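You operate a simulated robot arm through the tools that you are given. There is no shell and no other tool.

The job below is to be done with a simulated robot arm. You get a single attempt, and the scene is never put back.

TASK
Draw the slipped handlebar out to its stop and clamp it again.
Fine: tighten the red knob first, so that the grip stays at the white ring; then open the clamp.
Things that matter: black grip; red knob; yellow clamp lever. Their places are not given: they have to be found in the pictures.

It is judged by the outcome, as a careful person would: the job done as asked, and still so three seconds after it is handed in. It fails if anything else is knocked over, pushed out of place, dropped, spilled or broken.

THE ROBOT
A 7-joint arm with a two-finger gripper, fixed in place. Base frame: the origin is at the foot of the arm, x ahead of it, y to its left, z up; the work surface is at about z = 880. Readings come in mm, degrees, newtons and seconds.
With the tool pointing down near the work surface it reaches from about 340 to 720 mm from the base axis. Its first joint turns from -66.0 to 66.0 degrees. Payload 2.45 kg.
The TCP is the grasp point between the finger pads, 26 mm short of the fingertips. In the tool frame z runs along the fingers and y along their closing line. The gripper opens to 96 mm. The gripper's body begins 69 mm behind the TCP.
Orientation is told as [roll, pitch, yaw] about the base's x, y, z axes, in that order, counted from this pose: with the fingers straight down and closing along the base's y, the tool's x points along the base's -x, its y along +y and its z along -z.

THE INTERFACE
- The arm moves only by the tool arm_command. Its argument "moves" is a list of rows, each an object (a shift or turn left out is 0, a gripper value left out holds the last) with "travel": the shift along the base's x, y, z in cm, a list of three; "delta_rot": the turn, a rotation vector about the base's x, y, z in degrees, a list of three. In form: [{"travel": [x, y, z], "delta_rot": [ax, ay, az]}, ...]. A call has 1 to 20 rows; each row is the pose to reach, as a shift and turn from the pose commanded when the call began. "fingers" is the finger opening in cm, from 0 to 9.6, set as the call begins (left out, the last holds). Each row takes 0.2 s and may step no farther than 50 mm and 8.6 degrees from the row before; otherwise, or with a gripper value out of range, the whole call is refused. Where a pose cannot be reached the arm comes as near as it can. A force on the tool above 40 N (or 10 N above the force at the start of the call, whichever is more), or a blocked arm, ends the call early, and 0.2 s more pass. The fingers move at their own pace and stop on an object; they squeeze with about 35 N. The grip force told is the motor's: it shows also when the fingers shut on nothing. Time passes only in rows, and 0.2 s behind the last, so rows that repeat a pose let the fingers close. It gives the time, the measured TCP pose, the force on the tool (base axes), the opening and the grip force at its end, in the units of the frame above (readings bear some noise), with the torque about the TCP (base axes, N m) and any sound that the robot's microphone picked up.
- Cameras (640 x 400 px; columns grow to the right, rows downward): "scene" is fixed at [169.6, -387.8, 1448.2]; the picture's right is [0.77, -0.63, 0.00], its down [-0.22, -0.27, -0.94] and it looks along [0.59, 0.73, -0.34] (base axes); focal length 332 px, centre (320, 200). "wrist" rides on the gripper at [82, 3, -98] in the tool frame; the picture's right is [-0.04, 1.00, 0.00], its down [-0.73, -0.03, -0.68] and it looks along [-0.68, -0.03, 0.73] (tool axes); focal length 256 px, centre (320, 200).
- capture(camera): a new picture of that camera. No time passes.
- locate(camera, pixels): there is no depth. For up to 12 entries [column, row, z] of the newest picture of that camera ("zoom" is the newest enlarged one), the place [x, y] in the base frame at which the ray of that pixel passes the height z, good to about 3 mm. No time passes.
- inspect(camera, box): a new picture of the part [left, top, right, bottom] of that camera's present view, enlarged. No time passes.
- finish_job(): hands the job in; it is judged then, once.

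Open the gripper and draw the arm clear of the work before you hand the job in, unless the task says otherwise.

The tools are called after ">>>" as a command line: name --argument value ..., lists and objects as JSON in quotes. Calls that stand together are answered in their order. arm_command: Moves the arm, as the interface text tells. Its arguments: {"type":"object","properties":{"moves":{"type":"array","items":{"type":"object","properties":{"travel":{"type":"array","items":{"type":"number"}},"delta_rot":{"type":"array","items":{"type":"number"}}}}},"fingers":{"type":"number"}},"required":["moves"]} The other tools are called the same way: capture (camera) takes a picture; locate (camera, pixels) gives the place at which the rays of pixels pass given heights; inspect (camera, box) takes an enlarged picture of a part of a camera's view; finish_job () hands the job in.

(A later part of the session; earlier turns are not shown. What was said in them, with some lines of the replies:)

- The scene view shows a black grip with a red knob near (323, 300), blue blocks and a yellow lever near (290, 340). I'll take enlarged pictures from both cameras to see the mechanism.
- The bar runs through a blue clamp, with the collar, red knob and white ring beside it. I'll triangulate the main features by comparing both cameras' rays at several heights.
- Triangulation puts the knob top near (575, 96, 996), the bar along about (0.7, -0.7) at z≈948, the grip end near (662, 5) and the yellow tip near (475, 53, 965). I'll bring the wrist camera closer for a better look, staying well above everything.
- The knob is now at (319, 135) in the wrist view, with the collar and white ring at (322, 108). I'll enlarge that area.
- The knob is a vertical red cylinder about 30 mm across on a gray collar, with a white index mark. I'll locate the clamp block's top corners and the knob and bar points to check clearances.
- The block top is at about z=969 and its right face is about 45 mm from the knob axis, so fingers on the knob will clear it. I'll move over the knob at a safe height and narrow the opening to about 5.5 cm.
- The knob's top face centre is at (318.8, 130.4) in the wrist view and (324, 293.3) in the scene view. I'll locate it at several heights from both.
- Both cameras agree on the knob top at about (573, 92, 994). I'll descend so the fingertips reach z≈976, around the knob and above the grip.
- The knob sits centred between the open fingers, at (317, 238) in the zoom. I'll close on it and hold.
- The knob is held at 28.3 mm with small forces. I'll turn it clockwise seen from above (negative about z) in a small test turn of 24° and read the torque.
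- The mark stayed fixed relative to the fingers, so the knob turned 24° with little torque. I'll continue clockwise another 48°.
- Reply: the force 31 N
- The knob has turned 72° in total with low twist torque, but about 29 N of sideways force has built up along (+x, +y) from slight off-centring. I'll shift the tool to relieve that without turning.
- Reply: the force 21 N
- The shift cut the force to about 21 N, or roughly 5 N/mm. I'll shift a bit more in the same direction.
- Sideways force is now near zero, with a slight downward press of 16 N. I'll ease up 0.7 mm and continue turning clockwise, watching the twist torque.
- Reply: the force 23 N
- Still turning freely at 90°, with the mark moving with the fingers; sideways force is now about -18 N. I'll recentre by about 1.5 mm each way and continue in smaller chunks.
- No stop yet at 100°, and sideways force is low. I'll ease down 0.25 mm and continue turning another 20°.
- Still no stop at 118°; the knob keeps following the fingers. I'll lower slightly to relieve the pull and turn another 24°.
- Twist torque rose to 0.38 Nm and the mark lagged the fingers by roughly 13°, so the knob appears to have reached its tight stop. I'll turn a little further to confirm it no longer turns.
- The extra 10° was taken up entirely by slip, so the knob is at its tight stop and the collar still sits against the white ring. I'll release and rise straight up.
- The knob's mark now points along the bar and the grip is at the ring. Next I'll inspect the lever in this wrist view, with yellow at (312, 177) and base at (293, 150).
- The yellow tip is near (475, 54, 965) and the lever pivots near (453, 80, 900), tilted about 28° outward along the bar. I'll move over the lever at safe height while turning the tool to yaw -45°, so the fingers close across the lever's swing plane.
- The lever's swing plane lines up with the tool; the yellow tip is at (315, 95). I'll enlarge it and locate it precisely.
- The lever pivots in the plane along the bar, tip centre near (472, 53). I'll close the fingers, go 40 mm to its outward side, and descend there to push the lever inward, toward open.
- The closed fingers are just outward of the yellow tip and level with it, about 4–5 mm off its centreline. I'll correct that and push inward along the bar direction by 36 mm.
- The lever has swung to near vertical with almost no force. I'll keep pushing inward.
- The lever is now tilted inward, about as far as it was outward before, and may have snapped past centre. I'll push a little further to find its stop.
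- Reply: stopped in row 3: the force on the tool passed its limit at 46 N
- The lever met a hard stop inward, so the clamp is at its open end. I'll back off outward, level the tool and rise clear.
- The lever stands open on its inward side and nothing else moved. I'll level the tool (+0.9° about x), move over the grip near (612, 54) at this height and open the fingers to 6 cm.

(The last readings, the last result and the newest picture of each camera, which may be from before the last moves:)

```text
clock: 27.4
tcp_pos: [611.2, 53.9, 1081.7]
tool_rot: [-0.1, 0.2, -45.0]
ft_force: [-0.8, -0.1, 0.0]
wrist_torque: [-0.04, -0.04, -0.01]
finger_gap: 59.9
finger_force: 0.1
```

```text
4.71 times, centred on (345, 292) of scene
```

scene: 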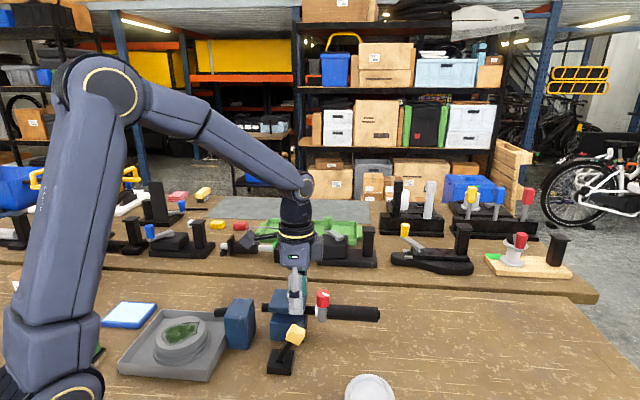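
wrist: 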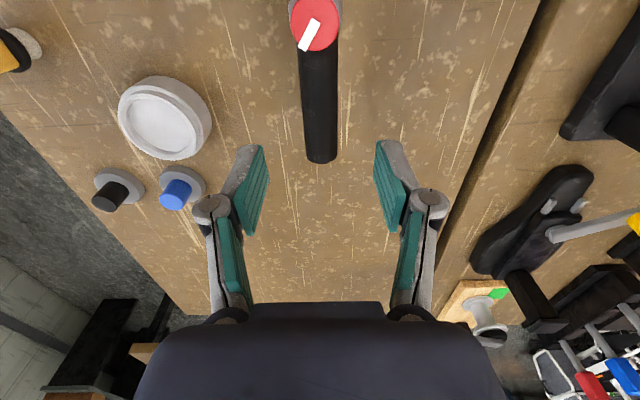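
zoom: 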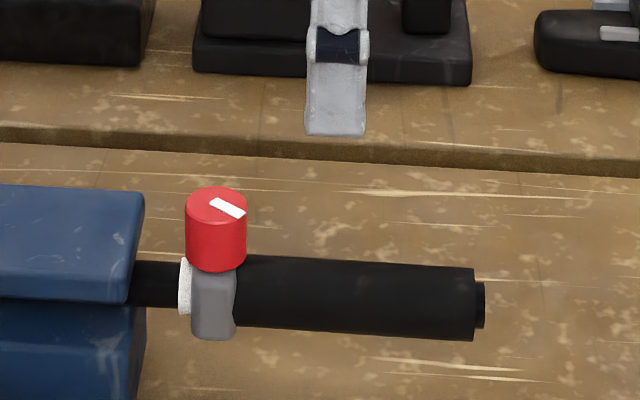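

The grip lies centred under the fingers, along their long direction, with the tool over its middle. I'll descend to z≈948 around the grip.

>>> arm_command --moves '[{"travel": [0, 0, -4]}, {"travel": [0, 0, -8]}, {"travel": [0, 0, -11]}, {"travel": [0, 0, -13.3]}, {"travel": [0, 0, -13.3]}]' --fingers 6

>>> capture --camera "wrist"

>>> inspect --camera "scene" --box '[290, 250, 400, 335]'

```text
clock: 28.6
tcp_pos: [612.6, 54.4, 948.5]
tool_rot: [0.0, 0.3, -45.0]
ft_force: [0.0, -0.1, -0.3]
wrist_torque: [0.01, 0.01, -0.01]
finger_gap: 60.1
finger_force: 0.0
```

```text
taken
```

wrist: 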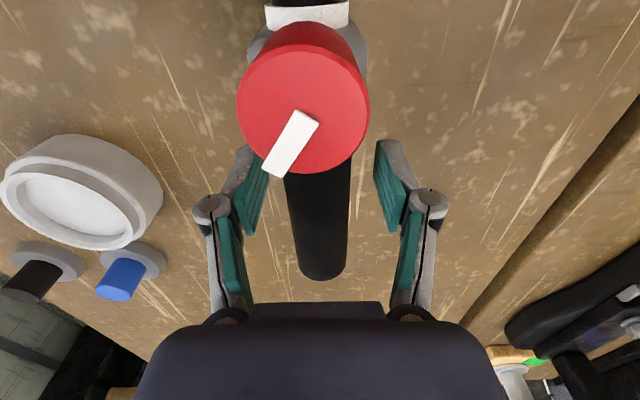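

```text
4.71 times, centred on (345, 292) of scene
```

zoom: 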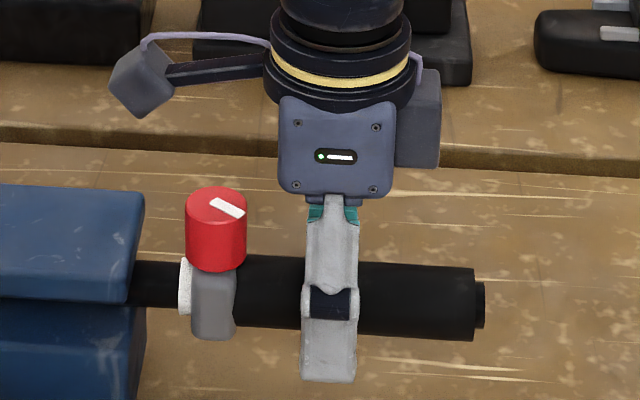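

The fingers straddle the grip with clear room below and beside the knob. I'll close on the grip.

>>> arm_command --moves '[{"travel": [0, 0, 0]}, {"travel": [0, 0, 0]}, {"travel": [0, 0, 0]}]' --fingers 0

```text
clock: 29.4
tcp_pos: [611.6, 53.8, 948.4]
tool_rot: [-0.3, 0.2, -45.0]
ft_force: [-7.3, -5.8, 3.8]
wrist_torque: [-0.01, 0.15, 0.07]
finger_gap: 32.2
finger_force: 38.8
```

The grip is held at 32 mm with a slight sideways load of about 9 N, which I'll relieve by 1 mm each way while starting to draw outward along (+x, -y) by 15 mm.

>>> arm_command --moves '[{"travel": [-0.1, -0.1, 0]}, {"travel": [0.11, -0.31, 0]}, {"travel": [0.32, -0.52, 0]}, {"travel": [0.53, -0.73, 0]}, {"travel": [0.74, -0.94, 0]}, {"travel": [0.95, -1.15, 0]}, {"travel": [0.95, -1.15, 0]}]' --fingers 0

>>> inspect --camera "scene" --box '[250, 250, 400, 365]'

```text
clock: 31.0
tcp_pos: [621.8, 43.0, 949.9]
tool_rot: [-0.2, 0.2, -45.1]
ft_force: [-12.7, -13.8, 1.6]
wrist_torque: [-0.11, 0.07, 0.07]
finger_gap: 32.4
finger_force: 44.9
```

```text
3.48 times, centred on (325, 308) of scene
```

zoom: 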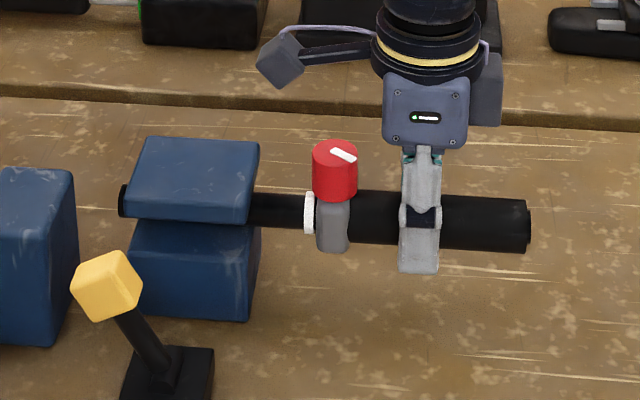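

The bar, ring and grip moved out together by about 15 mm. Sideways load is about -19 N, so I'll shift 1 mm each way to relieve it and see the response.

>>> arm_command --moves '[{"travel": [-0.1, -0.1, 0]}, {"travel": [-0.1, -0.1, 0]}]' --fingers 0

```text
clock: 31.6
tcp_pos: [620.1, 44.4, 948.8]
tool_rot: [0.1, 0.2, -45.0]
ft_force: [-10.3, -9.8, 0.9]
wrist_torque: [-0.02, 0.05, -0.04]
finger_gap: 32.3
finger_force: 44.9
```

That relieved some of it. I'll relieve another 2 mm each way while continuing outward by 15 mm.

>>> arm_command --moves '[{"travel": [-0.15, -0.15, 0]}, {"travel": [0.06, -0.36, 0]}, {"travel": [0.27, -0.57, 0]}, {"travel": [0.48, -0.78, 0]}, {"travel": [0.69, -0.99, 0]}, {"travel": [0.9, -1.2, 0]}, {"travel": [0.9, -1.2, 0]}]' --fingers 0

>>> inspect --camera "scene" --box '[250, 250, 400, 365]'

```text
clock: 33.2
tcp_pos: [630.7, 33.1, 949.5]
tool_rot: [0.2, 0.1, -44.9]
ft_force: [15.8, 16.5, -2.5]
wrist_torque: [0.32, 0.15, 0.0]
finger_gap: 32.0
finger_force: 45.2
```

```text
3.48 times, centred on (325, 308) of scene
```

zoom: 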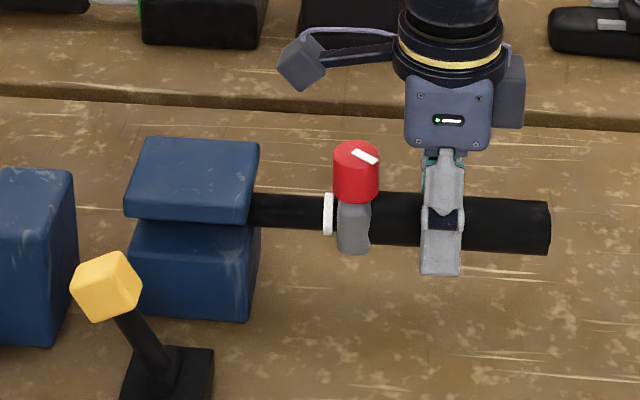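

The bar's thin tip no longer seems to protrude beyond the grip end, and a gap may be opening between ring and collar. I'll look closely before pulling further.

>>> inspect --camera "scene" --box '[310, 280, 390, 335]'

>>> capture --camera "wrist"

>>> inspect --camera "wrist" --box '[240, 0, 400, 100]'

```text
7.27 times, centred on (350, 308) of scene
```

zoom: 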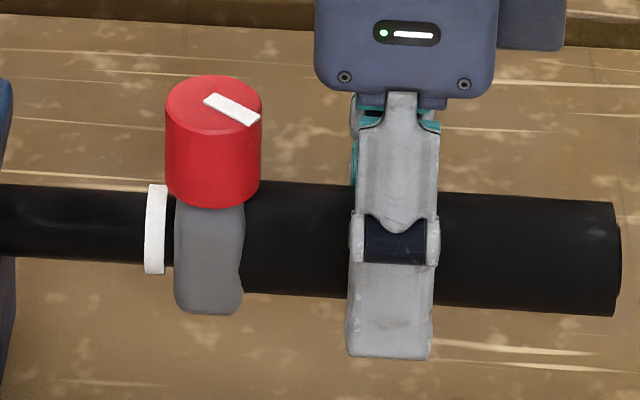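

```text
taken
```

wrist: 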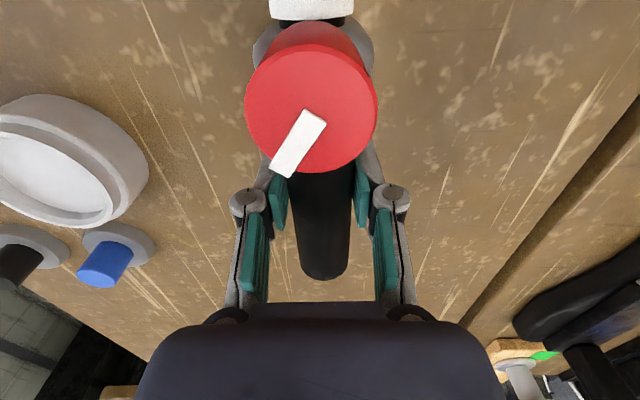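

```text
4.00 times, centred on (320, 50) of wrist
```

zoom: 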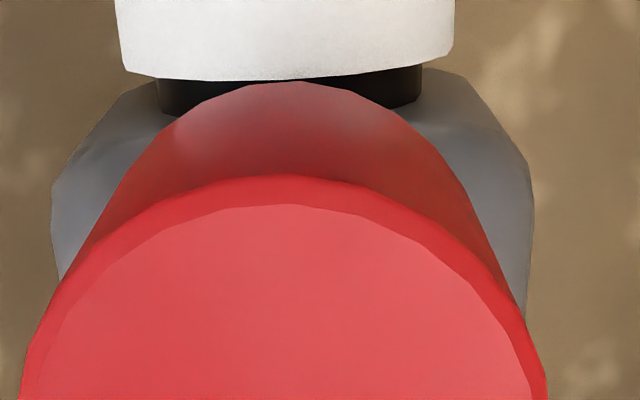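

The close-ups show the grip crept about 2.5 mm off the ring while pulling, roughly 1 mm per 15 mm of draw. There is now about 47 mm of bare bar between block and ring, so I'll release the grip, rise, and draw the bar by its own tube.

>>> arm_command --moves '[{"travel": [0.15, 0.15, 0]}, {"travel": [0.15, 0.15, 0]}, {"travel": [0.15, 0.15, 3]}, {"travel": [0.15, 0.15, 7]}, {"travel": [0.15, 0.15, 11]}, {"travel": [0.15, 0.15, 13]}, {"travel": [0.15, 0.15, 13]}]' --fingers 6

>>> inspect --camera "scene" --box '[250, 265, 400, 380]'

>>> inspect --camera "scene" --box '[300, 280, 390, 340]'

```text
clock: 34.8
tcp_pos: [630.3, 32.1, 1081.0]
tool_rot: [0.0, 0.2, -45.1]
ft_force: [0.2, 0.5, -0.1]
wrist_torque: [-0.01, 0.03, 0.02]
finger_gap: 60.1
finger_force: 0.1
```

```text
3.48 times, centred on (325, 322) of scene
```

zoom: 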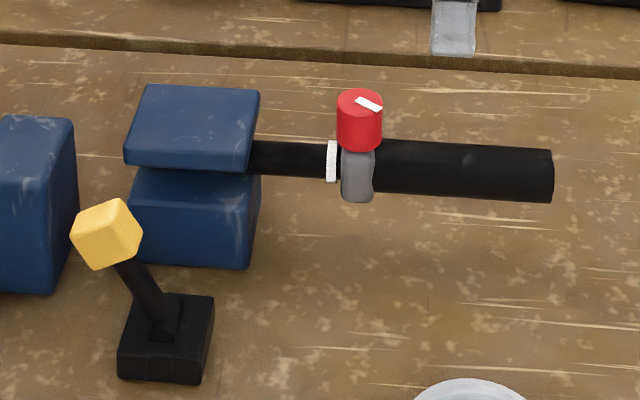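

```text
6.67 times, centred on (345, 310) of scene
```

zoom: 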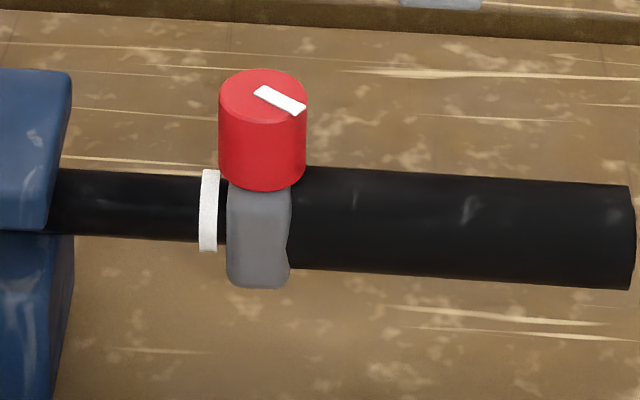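

The gap between ring and collar is about 2.4 mm and the bare bar is well exposed. I'll move inward at height to over the bare section near (561, 104) and check alignment.

>>> arm_command --moves '[{"travel": [-2, 2.1, 0]}, {"travel": [-4, 4.1, 0]}, {"travel": [-6, 6.1, 0]}, {"travel": [-7, 7.2, 0]}, {"travel": [-7, 7.2, 0]}]' --fingers 5.5

>>> capture --camera "wrist"

>>> inspect --camera "wrist" --box '[240, 20, 400, 180]'

```text
clock: 36.0
tcp_pos: [560.6, 105.3, 1079.8]
tool_rot: [0.0, 0.2, -45.0]
ft_force: [0.0, 0.2, 0.2]
wrist_torque: [0.04, 0.02, 0.04]
finger_gap: 55.0
finger_force: 0.0
```

```text
taken
```

wrist: 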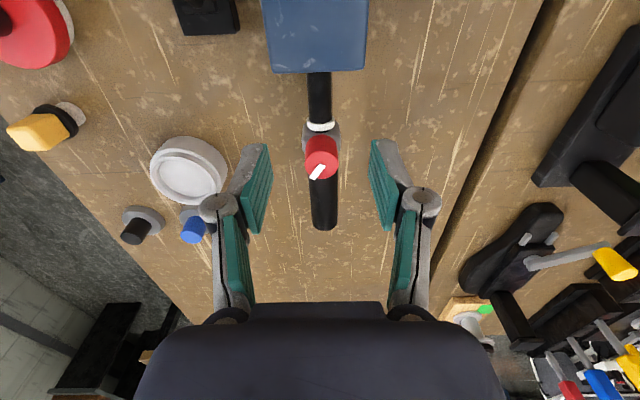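

```text
2.50 times, centred on (320, 100) of wrist
```

zoom: 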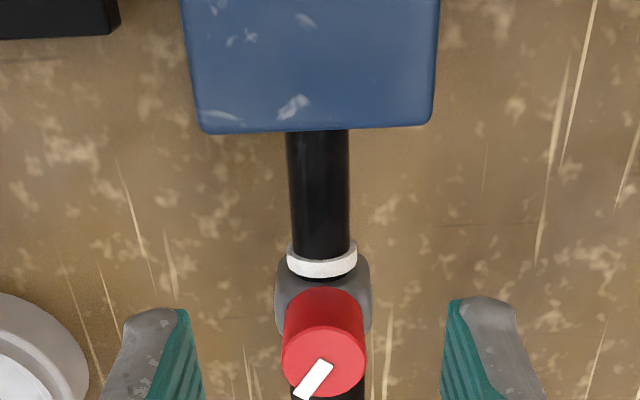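

The bare bar section is centred under the fingers, from o≈301 to 341 along the bar with the tool at 322, about 8 mm clear each side. I'll descend around it.

>>> arm_command --moves '[{"travel": [-0.05, -0.05, -4]}, {"travel": [-0.05, -0.05, -8]}, {"travel": [-0.05, -0.05, -11]}, {"travel": [-0.05, -0.05, -13.3]}, {"travel": [-0.05, -0.05, -13.3]}]' --fingers 5.5

>>> capture --camera "wrist"

>>> inspect --camera "scene" --box '[280, 270, 370, 340]'

```text
clock: 37.2
tcp_pos: [562.4, 106.8, 946.4]
tool_rot: [-0.1, 0.2, -45.0]
ft_force: [-0.8, -0.2, 0.5]
wrist_torque: [0.02, -0.02, 0.03]
finger_gap: 55.1
finger_force: 0.1
```

```text
taken
```

wrist: 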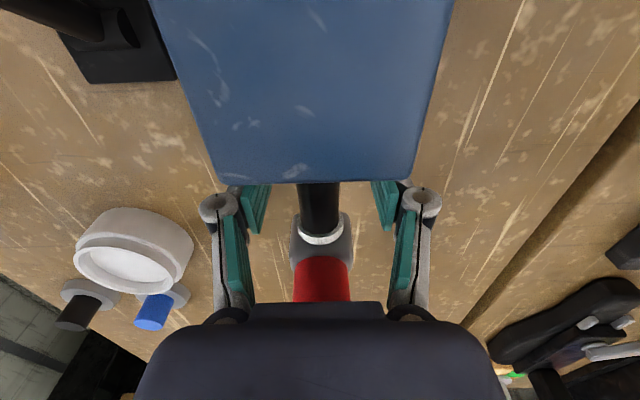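

```text
5.71 times, centred on (325, 305) of scene
```

zoom: 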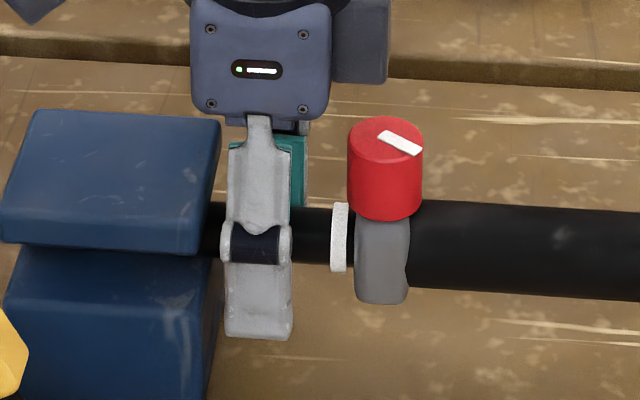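

The fingers straddle the bare bar, a little nearer the block than the ring. I'll shift 3 mm outward and close on the bar.

>>> arm_command --moves '[{"travel": [0.2, -0.2, 0]}, {"travel": [0.2, -0.2, 0]}, {"travel": [0.2, -0.2, 0]}, {"travel": [0.2, -0.2, 0]}]' --fingers 0

>>> inspect --camera "scene" --box '[280, 270, 370, 340]'

```text
clock: 38.2
tcp_pos: [563.0, 102.8, 947.0]
tool_rot: [-0.1, 0.2, -45.1]
ft_force: [-3.3, -3.9, 1.0]
wrist_torque: [0.14, 0.13, 0.04]
finger_gap: 20.3
finger_force: 44.8
```

```text
5.71 times, centred on (325, 305) of scene
```

zoom: 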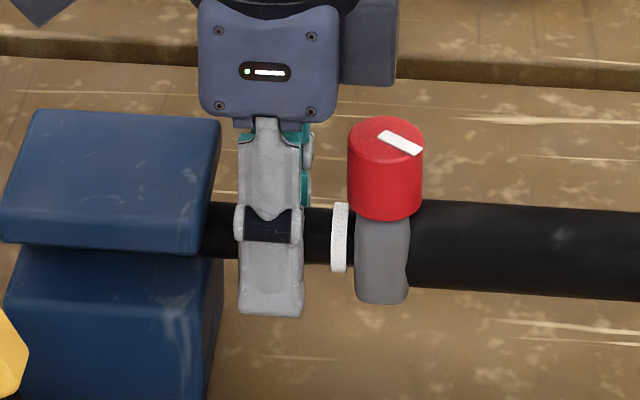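

The bar is held at 20.3 mm with a light load. I'll draw outward another 15 mm.

>>> arm_command --moves '[{"travel": [0.15, -0.25, 0]}, {"travel": [0.36, -0.46, 0]}, {"travel": [0.57, -0.67, 0]}, {"travel": [0.78, -0.88, 0]}, {"travel": [1.0, -1.1, 0]}, {"travel": [1.0, -1.1, 0]}]' --fingers 0

>>> inspect --camera "scene" --box '[280, 270, 370, 340]'

```text
clock: 39.6
tcp_pos: [572.8, 91.1, 945.8]
tool_rot: [0.2, 0.1, -45.1]
ft_force: [-0.5, 2.7, 22.2]
wrist_torque: [0.27, 0.24, -0.03]
finger_gap: 20.1
finger_force: 44.6
```

```text
5.71 times, centred on (325, 305) of scene
```

zoom: 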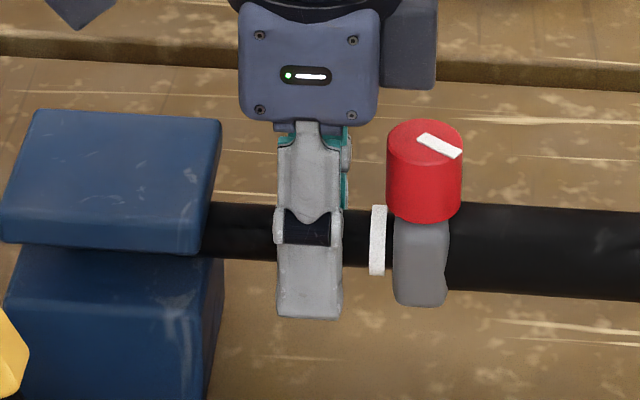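

The bar moved the full 15 mm with no axial resistance; there is a 22 N upward load, so I'll raise by 0.7 mm and keep drawing outward.

>>> arm_command --moves '[{"travel": [0, 0, 0.07]}, {"travel": [0.21, -0.21, 0.07]}, {"travel": [0.42, -0.42, 0.07]}, {"travel": [0.63, -0.63, 0.07]}, {"travel": [0.85, -0.85, 0.07]}, {"travel": [1.06, -1.06, 0.07]}, {"travel": [1.06, -1.06, 0.07]}]' --fingers 0

>>> inspect --camera "scene" --box '[280, 270, 390, 350]'

```text
clock: 41.2
tcp_pos: [578.5, 87.3, 945.6]
tool_rot: [-0.3, 0.9, -44.8]
ft_force: [-27.4, 24.8, -15.2]
wrist_torque: [0.06, 0.08, -0.13]
finger_gap: 20.5
finger_force: 44.9
```

```text
5.00 times, centred on (335, 310) of scene
```

zoom: 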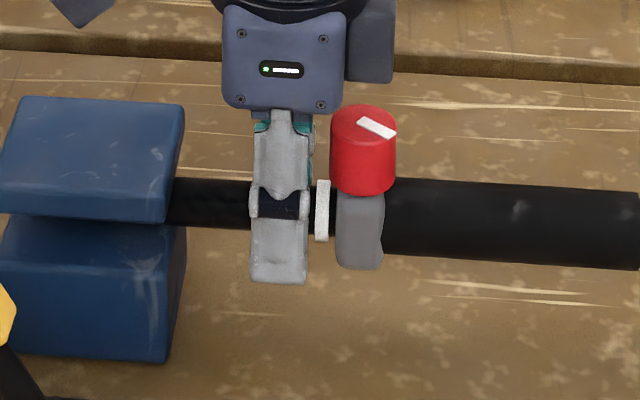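

Axial load is now 37 N inward and the ring stopped advancing (total draw about 43 mm) while the fingers slid along the bar: the stop is reached. I'll ease the pull, then release the bar and rise.

>>> arm_command --moves '[{"travel": [-0.2, 0.2, 0]}, {"travel": [-0.45, 0.45, 0]}, {"travel": [-0.45, 0.45, 0]}]' --fingers 0

```text
clock: 42.0
tcp_pos: [579.1, 85.9, 946.2]
tool_rot: [-0.1, 0.2, -45.0]
ft_force: [1.6, 12.6, -35.7]
wrist_torque: [0.16, 0.16, 0.04]
finger_gap: 20.3
finger_force: 45.3
```

The axial load is down to 8 N, but there is a 36 N vertical load; I'll lower 0.6 mm to relieve it before opening.

>>> arm_command --moves '[{"travel": [0, 0, -0.06]}, {"travel": [0, 0, -0.06]}]' --fingers 0

>>> arm_command --moves '[{"travel": [0, 0, 0]}, {"travel": [0, 0, 0]}, {"travel": [0, 0, 3]}, {"travel": [0, 0, 7]}, {"travel": [0, 0, 11]}, {"travel": [0, 0, 13.4]}, {"travel": [0, 0, 13.4]}]' --fingers 5.5

>>> inspect --camera "scene" --box '[300, 280, 390, 340]'

>>> capture --camera "wrist"

```text
clock: 42.6
tcp_pos: [578.4, 85.0, 946.0]
tool_rot: [-0.1, 0.2, -45.0]
ft_force: [6.5, 12.3, -33.7]
wrist_torque: [-0.14, -0.17, 0.03]
finger_gap: 20.3
finger_force: 45.2
```

```text
clock: 44.2
tcp_pos: [578.0, 86.0, 1081.6]
tool_rot: [-0.2, 0.1, -45.0]
ft_force: [-0.5, 0.7, -0.1]
wrist_torque: [-0.01, 0.04, 0.02]
finger_gap: 54.8
finger_force: 0.0
```

```text
6.67 times, centred on (345, 310) of scene
```

zoom: 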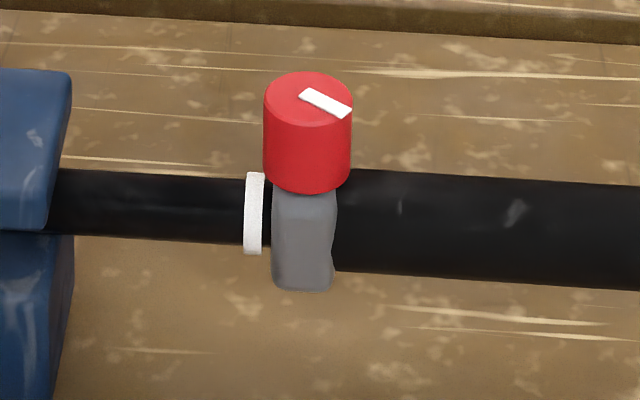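

```text
taken
```

wrist: 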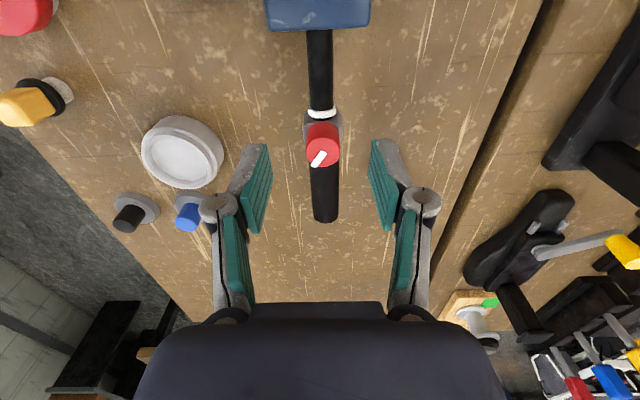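

The bar is at its stop, with the ring about 2.7 mm from the collar. I'll grasp the grip again and push it slowly inward so the collar creeps back to the ring, then draw the bar out by its bare tube; first I move over the grip.

>>> arm_command --moves '[{"travel": [2, -2, 0]}, {"travel": [4, -4, 0]}, {"travel": [6, -6, 0]}, {"travel": [6.5, -6.5, 0]}, {"travel": [6.5, -6.5, -4]}, {"travel": [6.5, -6.5, -8]}, {"travel": [6.5, -6.5, -11]}, {"travel": [6.5, -6.5, -13.4]}, {"travel": [6.5, -6.5, -13.4]}]' --fingers 6

>>> capture --camera "wrist"

>>> inspect --camera "scene" --box '[310, 265, 410, 340]'

```text
clock: 46.2
tcp_pos: [644.1, 23.4, 946.2]
tool_rot: [0.0, 0.2, -45.0]
ft_force: [0.1, 0.2, -0.4]
wrist_torque: [-0.03, 0.02, 0.0]
finger_gap: 60.0
finger_force: 0.1
```

```text
taken
```

wrist: 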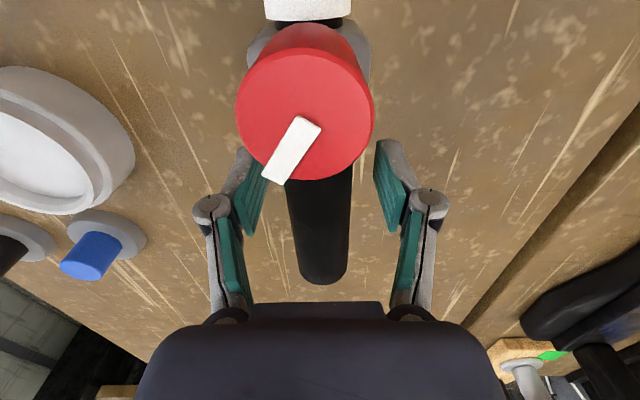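

```text
5.33 times, centred on (360, 302) of scene
```

zoom: 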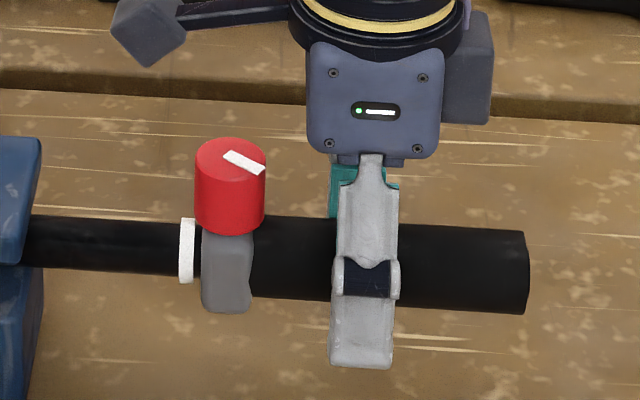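

The fingers straddle the grip again. I'll close, then push inward slowly, 1 mm per step for 10 mm, and check the gap.

>>> arm_command --moves '[{"travel": [-0.1, -0.1, 0]}, {"travel": [-0.1, -0.1, 0]}, {"travel": [-0.1, -0.1, 0]}, {"travel": [-0.1, -0.1, 0]}]' --fingers 0

>>> arm_command --moves '[{"travel": [-0.07, 0.07, 0]}, {"travel": [-0.14, 0.14, 0]}, {"travel": [-0.21, 0.21, 0]}, {"travel": [-0.28, 0.28, 0]}, {"travel": [-0.35, 0.35, 0]}, {"travel": [-0.42, 0.42, 0]}, {"travel": [-0.49, 0.49, 0]}, {"travel": [-0.56, 0.56, 0]}, {"travel": [-0.63, 0.63, 0]}, {"travel": [-0.7, 0.7, 0]}]' --fingers 0

>>> inspect --camera "scene" --box '[300, 280, 390, 340]'

```text
clock: 47.2
tcp_pos: [643.7, 22.0, 945.7]
tool_rot: [0.0, 0.2, -45.1]
ft_force: [4.9, 5.4, -2.2]
wrist_torque: [0.02, -0.08, -0.05]
finger_gap: 32.2
finger_force: 44.8
```

```text
clock: 49.4
tcp_pos: [636.4, 27.4, 945.9]
tool_rot: [0.1, 0.2, -45.0]
ft_force: [19.3, 19.9, -9.2]
wrist_torque: [-0.07, -0.05, -0.01]
finger_gap: 32.2
finger_force: 45.3
```

```text
6.67 times, centred on (345, 310) of scene
```

zoom: 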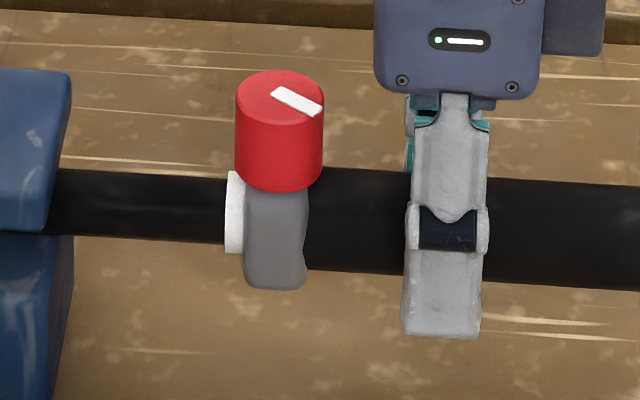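

Slow pushing closed the gap: the collar now touches the ring, at 243 in the zoom. I'll push 3 mm more slowly to seat it, also relieving the sideways load.

>>> arm_command --moves '[{"travel": [0.05, 0.2, 0]}, {"travel": [-0.02, 0.27, 0]}, {"travel": [-0.09, 0.34, 0]}, {"travel": [-0.09, 0.34, 0]}]' --fingers 0

>>> inspect --camera "scene" --box '[310, 285, 360, 325]'

>>> inspect --camera "wrist" --box '[240, 0, 400, 100]'

```text
clock: 50.4
tcp_pos: [634.7, 29.7, 945.5]
tool_rot: [-0.1, 0.2, -45.0]
ft_force: [13.8, 11.6, -5.9]
wrist_torque: [-0.13, -0.22, 0.01]
finger_gap: 31.7
finger_force: 44.8
```

```text
10.00 times, centred on (335, 305) of scene
```

zoom: 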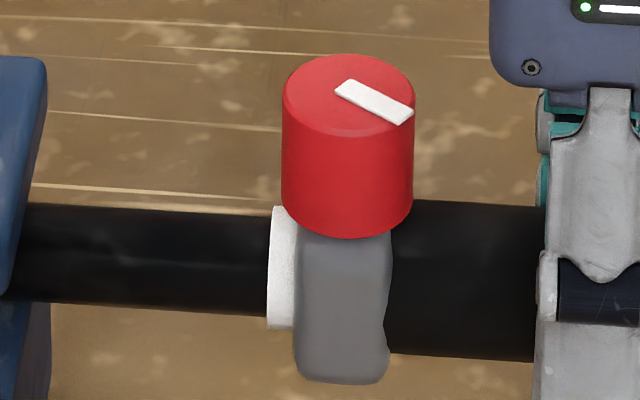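

```text
4.00 times, centred on (320, 50) of wrist
```

zoom: 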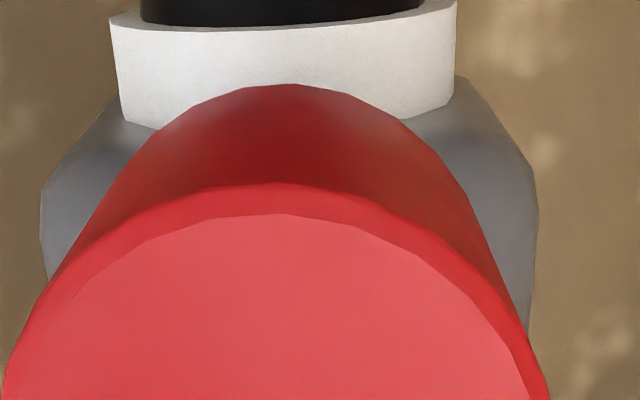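

The collar is snug against the ring in both views. I'll release the grip, rise, and move over the bare bar near (564, 100).

>>> arm_command --moves '[{"travel": [0.1, 0.1, 0]}, {"travel": [0.1, 0.1, 0]}, {"travel": [0.1, 0.1, 3]}, {"travel": [0.1, 0.1, 7]}, {"travel": [0.1, 0.1, 11]}, {"travel": [0.1, 0.1, 13.4]}, {"travel": [-2, 2, 13.4]}, {"travel": [-4, 4, 13.4]}, {"travel": [-6, 6, 13.4]}, {"travel": [-7.05, 7.05, 13.4]}, {"travel": [-7.05, 7.05, 13.4]}]' --fingers 5.5

>>> capture --camera "wrist"

>>> inspect --camera "wrist" --box '[240, 20, 400, 180]'

>>> inspect --camera "scene" --box '[300, 280, 390, 340]'

```text
clock: 52.8
tcp_pos: [564.5, 101.3, 1080.2]
tool_rot: [-0.1, 0.3, -45.0]
ft_force: [0.1, 0.2, 0.0]
wrist_torque: [0.0, -0.03, 0.01]
finger_gap: 54.9
finger_force: 0.1
```

```text
taken
```

wrist: 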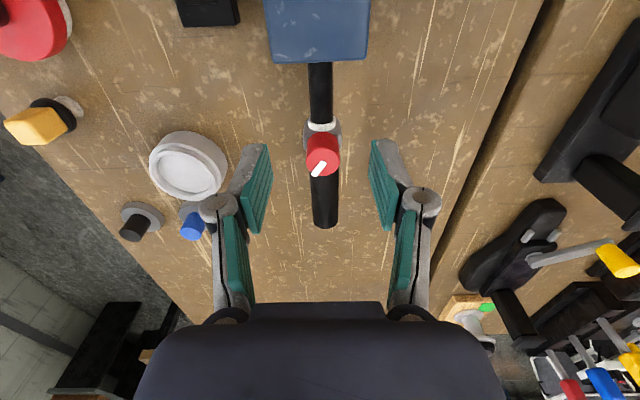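

```text
2.50 times, centred on (320, 100) of wrist
```

zoom: 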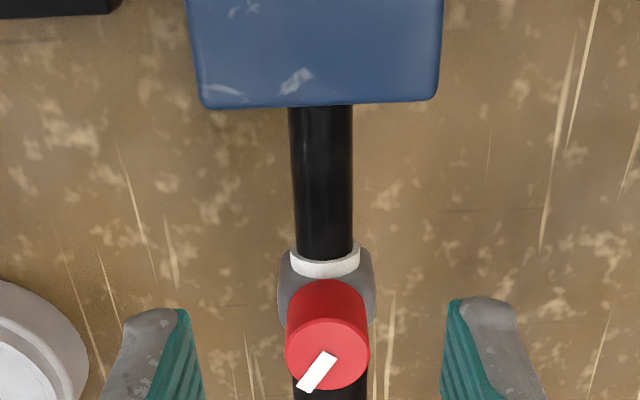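

```text
6.67 times, centred on (345, 310) of scene
```

zoom: 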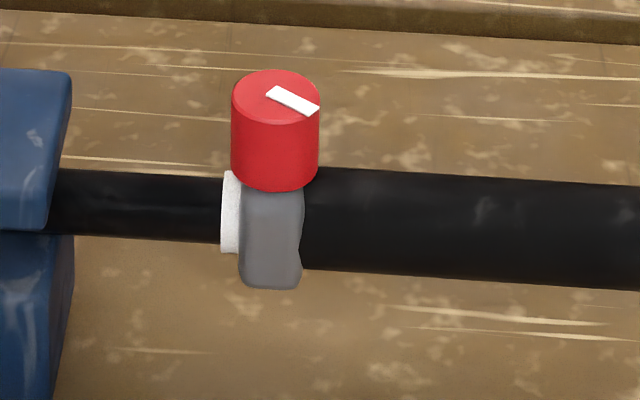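

The bar is aligned under the fingers and the collar is touching the ring. I'll descend around the bare bar and close on it.

>>> arm_command --moves '[{"travel": [0, 0, -4]}, {"travel": [0, 0, -8]}, {"travel": [0, 0, -11]}, {"travel": [0, 0, -13.4]}, {"travel": [0, 0, -13.4]}]' --fingers 5.5

>>> inspect --camera "scene" --box '[280, 270, 390, 350]'

```text
clock: 54.0
tcp_pos: [565.0, 99.6, 944.8]
tool_rot: [-0.1, 0.2, -45.0]
ft_force: [-0.3, 0.5, 0.2]
wrist_torque: [0.02, 0.02, 0.02]
finger_gap: 55.0
finger_force: 0.1
```

```text
5.00 times, centred on (335, 310) of scene
```

zoom: 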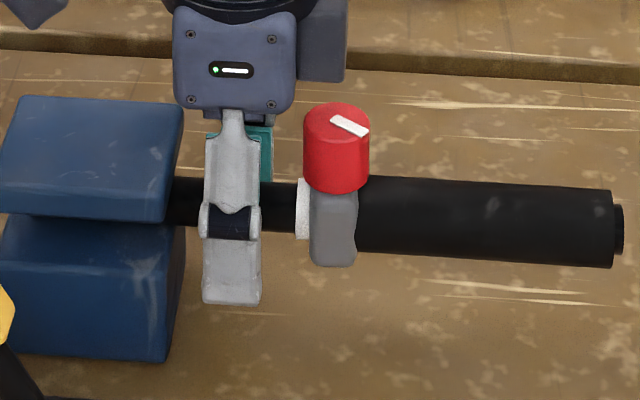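

The bar tip protrudes from the grip end again, confirming the grip is back in place. I'll close on the bar and draw outward 8 mm, then slowly to the stop.

>>> arm_command --moves '[{"travel": [0, 0, 0]}, {"travel": [0, 0, 0]}, {"travel": [0, 0, 0]}, {"travel": [0, 0, 0]}]' --fingers 0

>>> arm_command --moves '[{"travel": [0.14, -0.14, 0]}, {"travel": [0.28, -0.28, 0]}, {"travel": [0.42, -0.42, 0]}, {"travel": [0.56, -0.56, 0]}, {"travel": [0.56, -0.56, 0]}]' --fingers 0

>>> inspect --camera "scene" --box '[280, 270, 390, 350]'

```text
clock: 55.0
tcp_pos: [564.6, 100.0, 944.8]
tool_rot: [0.0, 0.2, -45.0]
ft_force: [2.3, 1.5, -2.8]
wrist_torque: [-0.05, -0.1, 0.0]
finger_gap: 20.1
finger_force: 44.4
```

```text
clock: 56.2
tcp_pos: [569.5, 95.7, 945.3]
tool_rot: [0.0, 0.3, -45.0]
ft_force: [8.0, 7.7, -28.7]
wrist_torque: [-0.17, -0.2, 0.06]
finger_gap: 20.0
finger_force: 44.9
```

```text
5.00 times, centred on (335, 310) of scene
```

zoom: 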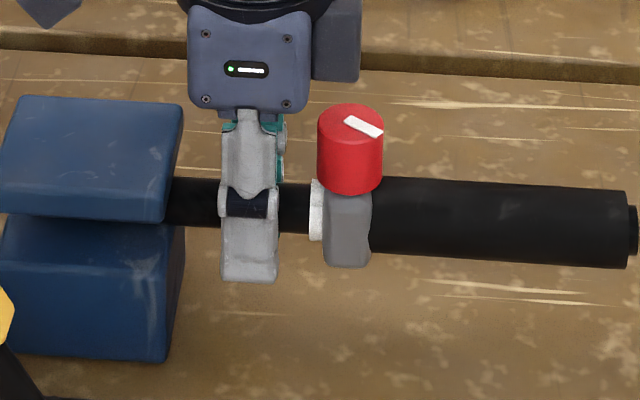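

The ring moved with the bar to x≈333 px (the stop was at about 334). I'll ease down 0.5 mm and draw slowly to the stop, watching axial force.

>>> arm_command --moves '[{"travel": [0, 0, -0.05]}, {"travel": [0.1, -0.1, -0.05]}, {"travel": [0.2, -0.2, -0.05]}, {"travel": [0.3, -0.3, -0.05]}, {"travel": [0.4, -0.4, -0.05]}, {"travel": [0.4, -0.4, -0.05]}]' --fingers 0

>>> inspect --camera "scene" --box '[300, 280, 390, 340]'

```text
clock: 57.6
tcp_pos: [572.3, 92.9, 944.4]
tool_rot: [-0.1, 0.6, -44.8]
ft_force: [-19.6, 21.0, -14.3]
wrist_torque: [0.07, 0.18, -0.1]
finger_gap: 19.9
finger_force: 45.1
```

```text
6.67 times, centred on (345, 310) of scene
```

zoom: 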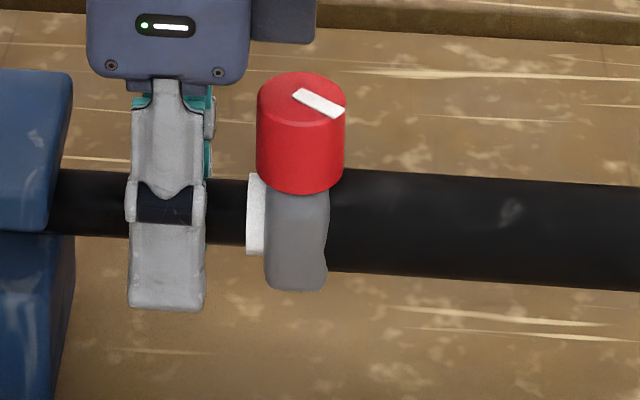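

Axial force is 29 N with the ring back at the same place (334 px) and the collar still touching it: bar at its stop. I'll ease most of the pull, then release and rise.

>>> arm_command --moves '[{"travel": [-0.15, 0.15, -0.03]}, {"travel": [-0.3, 0.3, -0.03]}, {"travel": [-0.3, 0.3, -0.03]}]' --fingers 0

```text
clock: 58.4
tcp_pos: [571.9, 94.0, 944.4]
tool_rot: [-0.1, 0.2, -45.1]
ft_force: [-2.6, 12.3, -33.0]
wrist_torque: [0.14, 0.11, -0.03]
finger_gap: 20.4
finger_force: 45.1
```

Axial load is 10 N outward, so I'll open and rise straight up.

>>> arm_command --moves '[{"travel": [0, 0, 0]}, {"travel": [0, 0, 0]}, {"travel": [0, 0, 3]}, {"travel": [0, 0, 7]}, {"travel": [0, 0, 11]}, {"travel": [0, 0, 14]}, {"travel": [0, 0, 14]}]' --fingers 5.5

>>> inspect --camera "scene" --box '[300, 280, 390, 340]'

>>> inspect --camera "scene" --box '[220, 275, 340, 385]'

```text
clock: 60.0
tcp_pos: [571.7, 93.6, 1085.2]
tool_rot: [-0.1, 0.2, -45.0]
ft_force: [0.4, -0.3, -0.1]
wrist_torque: [0.0, -0.01, 0.02]
finger_gap: 54.9
finger_force: 0.1
```

```text
6.67 times, centred on (345, 310) of scene
```

zoom: 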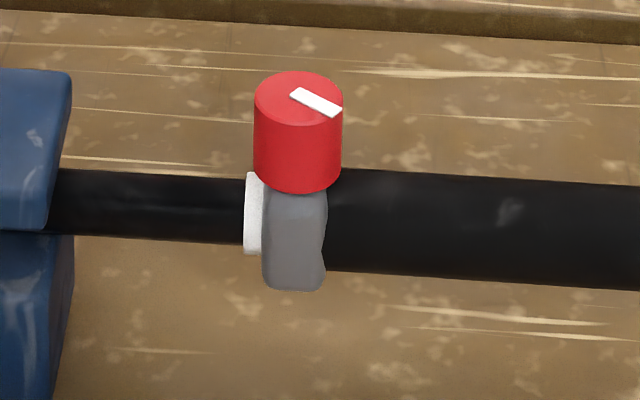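

```text
3.64 times, centred on (280, 330) of scene
```

zoom: 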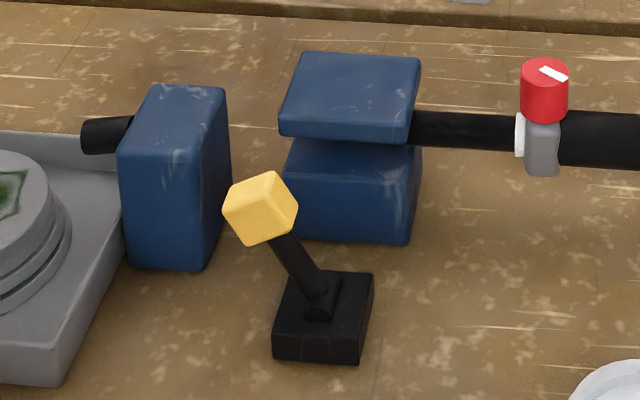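

The ring rests at the same stop position with the collar touching it. Now for the lever: I'll close the fingers and move at height to the inward side of the lever near (397, 124), then check the view before descending.

>>> arm_command --moves '[{"travel": [-4, 0.7, 0]}, {"travel": [-8, 1.4, 0]}, {"travel": [-12, 2.1, 0]}, {"travel": [-16, 2.8, 0]}, {"travel": [-17.4, 3.1, 0]}, {"travel": [-17.4, 3.1, 0]}]' --fingers 0

>>> capture --camera "wrist"

>>> capture --camera "scene"

```text
clock: 61.4
tcp_pos: [397.1, 124.5, 1084.1]
tool_rot: [0.0, 0.1, -45.0]
ft_force: [0.0, 0.1, 0.1]
wrist_torque: [0.01, -0.02, -0.02]
finger_gap: 0.0
finger_force: 28.7
```

```text
taken
```

wrist: 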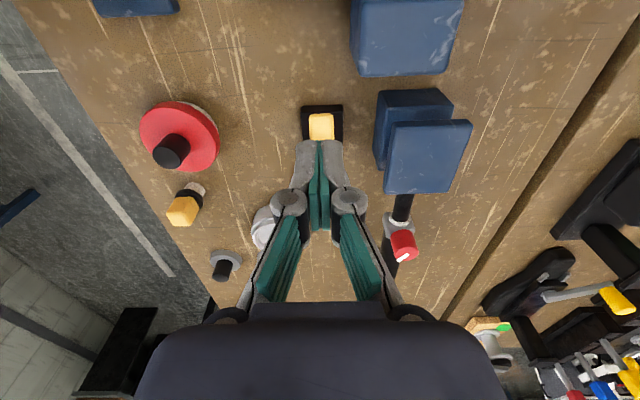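

```text
taken
```

scene: 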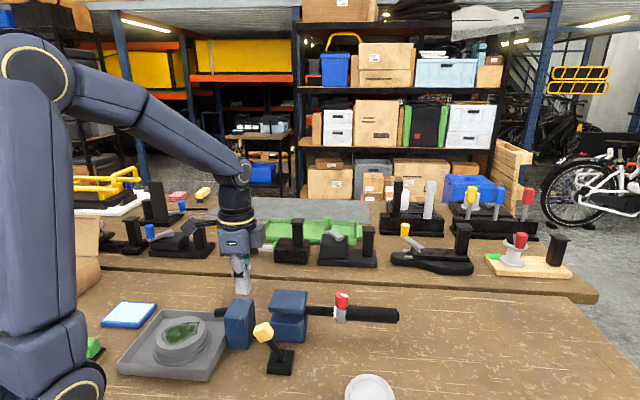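

The yellow tip is nearer than expected (along-bar coordinate o≈220, tool at 193), so I'll move 16 mm further inward before descending beside it.

>>> arm_command --moves '[{"travel": [-1.1, 1.1, 0]}, {"travel": [-1.1, 1.1, -3]}, {"travel": [-1.1, 1.1, -6]}, {"travel": [-1.1, 1.1, -9]}, {"travel": [-1.1, 1.1, -11.3]}, {"travel": [-1.1, 1.1, -11.3]}]' --fingers 0

>>> capture --camera "wrist"

>>> inspect --camera "scene" --box '[190, 265, 340, 385]'

```text
clock: 62.8
tcp_pos: [385.2, 135.4, 971.7]
tool_rot: [0.1, 0.2, -45.1]
ft_force: [-0.8, -0.2, -0.1]
wrist_torque: [0.02, 0.01, -0.03]
finger_gap: 0.1
finger_force: 29.0
```

```text
taken
```

wrist: 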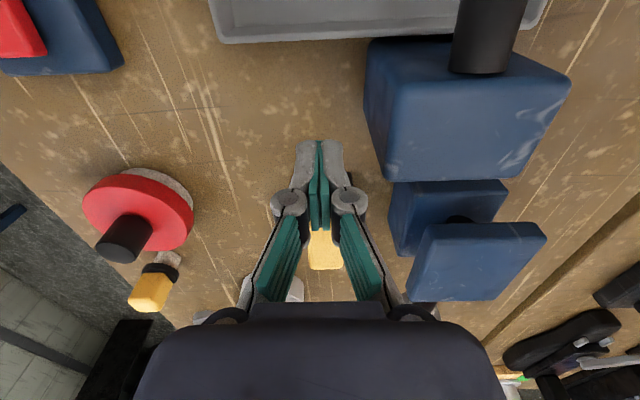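

```text
3.33 times, centred on (265, 325) of scene
```

zoom: 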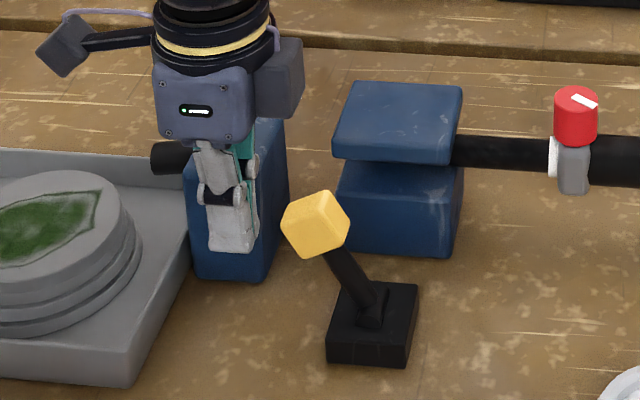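

The fingers are on the inward side of the tip, aligned with it. I'll push outward along the bar direction by 55 mm.

>>> arm_command --moves '[{"travel": [0.5, -0.5, 0]}, {"travel": [1, -1, 0]}, {"travel": [1.5, -1.5, 0]}, {"travel": [2, -2, 0]}, {"travel": [2.5, -2.5, 0]}, {"travel": [3, -3, 0]}, {"travel": [3.5, -3.5, 0]}, {"travel": [3.9, -3.9, 0]}, {"travel": [3.9, -3.9, 0]}]' --fingers 0

>>> inspect --camera "scene" --box '[190, 265, 340, 385]'

```text
clock: 64.8
tcp_pos: [424.6, 96.5, 973.5]
tool_rot: [0.0, 0.3, -45.0]
ft_force: [0.7, -0.1, -0.2]
wrist_torque: [-0.01, -0.02, 0.02]
finger_gap: 0.1
finger_force: 28.5
```

```text
3.33 times, centred on (265, 325) of scene
```

zoom: 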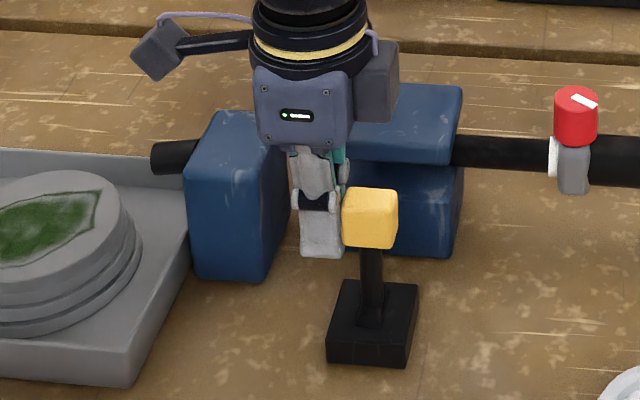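

The lever is now upright with little force. I'll keep pushing outward toward its closed side.

>>> arm_command --moves '[{"travel": [0.5, -0.5, 0]}, {"travel": [1, -1, 0]}, {"travel": [1.5, -1.5, 0]}, {"travel": [2, -2, 0]}, {"travel": [2.3, -2.3, 0]}, {"travel": [2.3, -2.3, 0]}]' --fingers 0

>>> inspect --camera "scene" --box '[190, 265, 340, 385]'

```text
clock: 66.2
tcp_pos: [444.5, 75.7, 972.1]
tool_rot: [-0.3, 0.5, -44.9]
ft_force: [-22.4, 24.5, 1.7]
wrist_torque: [0.32, 0.28, -0.04]
finger_gap: 6.1
finger_force: 28.7
```

```text
3.33 times, centred on (265, 325) of scene
```

zoom: 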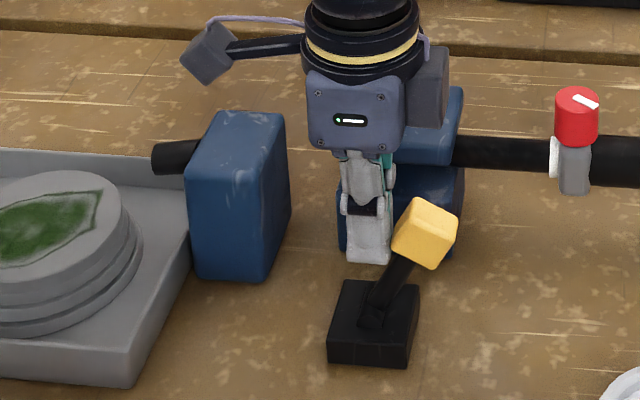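

The lever met its closed stop with 33 N and is tilted outward as at the start. I'll back off inward and rise clear, then check everything.

>>> arm_command --moves '[{"travel": [-0.7, 0.7, 0]}, {"travel": [-1.5, 1.5, 0]}, {"travel": [-2.2, 2.2, 0]}, {"travel": [-2.2, 2.2, 4]}, {"travel": [-2.2, 2.2, 8]}, {"travel": [-2.2, 2.2, 12]}, {"travel": [-2.2, 2.2, 15]}, {"travel": [-2.2, 2.2, 15]}]' --fingers 0

>>> inspect --camera "scene" --box '[220, 270, 400, 385]'

>>> inspect --camera "scene" --box '[300, 280, 390, 340]'

>>> capture --camera "wrist"

```text
clock: 68.0
tcp_pos: [422.9, 96.6, 1122.7]
tool_rot: [-0.1, 0.3, -45.0]
ft_force: [0.3, -0.1, 0.3]
wrist_torque: [-0.03, -0.01, 0.01]
finger_gap: 0.0
finger_force: 28.8
```

```text
3.48 times, centred on (310, 328) of scene
```

zoom: 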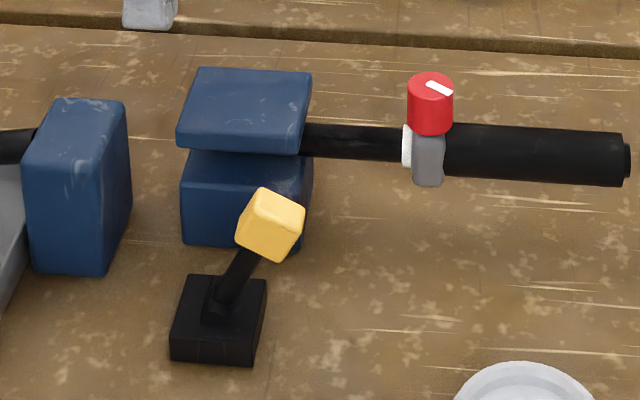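

```text
6.67 times, centred on (345, 310) of scene
```

zoom: 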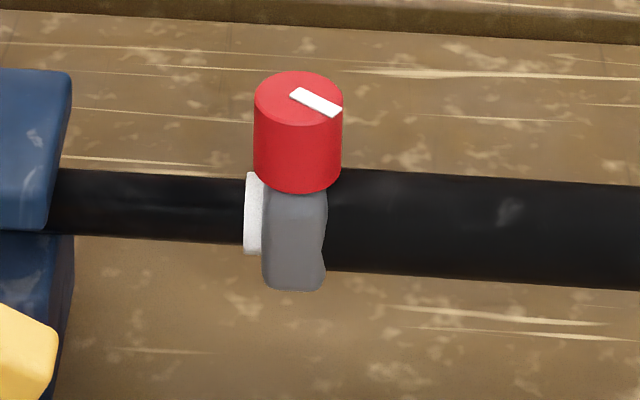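

```text
taken
```

wrist: 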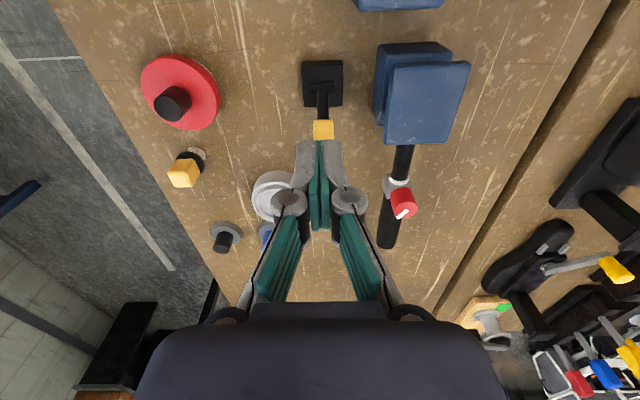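

Everything checks out: ring at the stop position, collar against the ring, bar tip protruding, lever back at its closed angle, surroundings unmoved. I'll raise the arm further, open the gripper and wait a moment to see that nothing drifts.

>>> arm_command --moves '[{"travel": [0, 0, 4]}, {"travel": [0, 0, 8]}, {"travel": [0, 0, 12]}, {"travel": [0, 0, 15]}, {"travel": [0, 0, 15]}, {"travel": [0, 0, 15]}, {"travel": [0, 0, 15]}, {"travel": [0, 0, 15]}, {"travel": [0, 0, 15]}, {"travel": [0, 0, 15]}]' --fingers 9

>>> inspect --camera "scene" --box '[300, 280, 390, 340]'

>>> capture --camera "scene"

```text
clock: 70.2
tcp_pos: [426.6, 95.3, 1273.2]
tool_rot: [0.0, 0.2, -45.1]
ft_force: [-0.8, 0.5, 0.6]
wrist_torque: [0.02, 0.01, 0.01]
finger_gap: 90.1
finger_force: 0.0
```

```text
6.67 times, centred on (345, 310) of scene
```

zoom: 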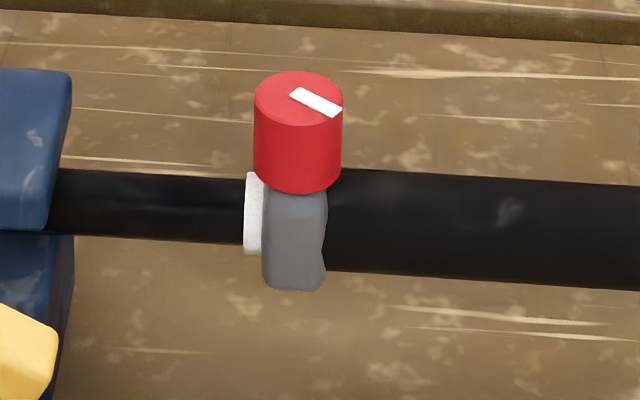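

```text
taken
```

scene: 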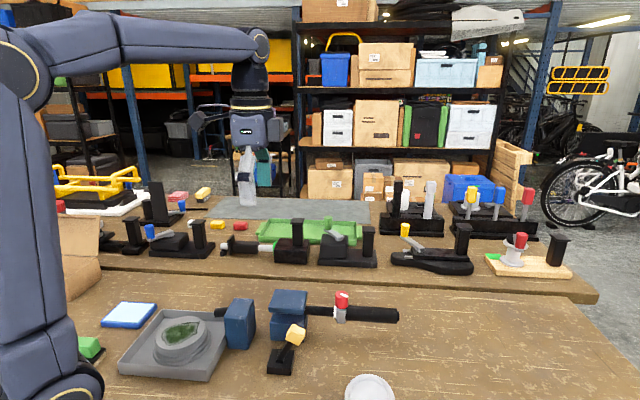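

Nothing has drifted: the bar is at its stop, the grip sits at the white ring, the knob is tight and the lever is closed. The arm is clear with the gripper open, so I'll hand the job in.

>>> finish_job

```text
The job is handed in.
```

The handlebar is drawn out to its stop and clamped again, with the grip sitting at the white ring.

- **Red knob:** I turned it clockwise about 128° before opening the clamp. It then stopped and the fingers slipped on it, so I took that as tight.
- **Bar:** It came out about 43 mm. At the end it took 29–37 N of pull without moving further. It settled back roughly half a millimetre when I let go.
- **Grip:** It crept about 2.7 mm off the ring while I pulled on it, even with the knob tight. I pushed the bar back about 10 mm to seat the grip against the ring, then drew the bar out by its bare tube instead. The grip was touching the ring in the last picture.
- **Clamp lever:** It is back against its closed stop, at the same angle as at the start.

Nothing else on the bench appears to have moved. About 2 s after I drew the arm clear, with the gripper open, nothing had drifted, and I handed the job in.
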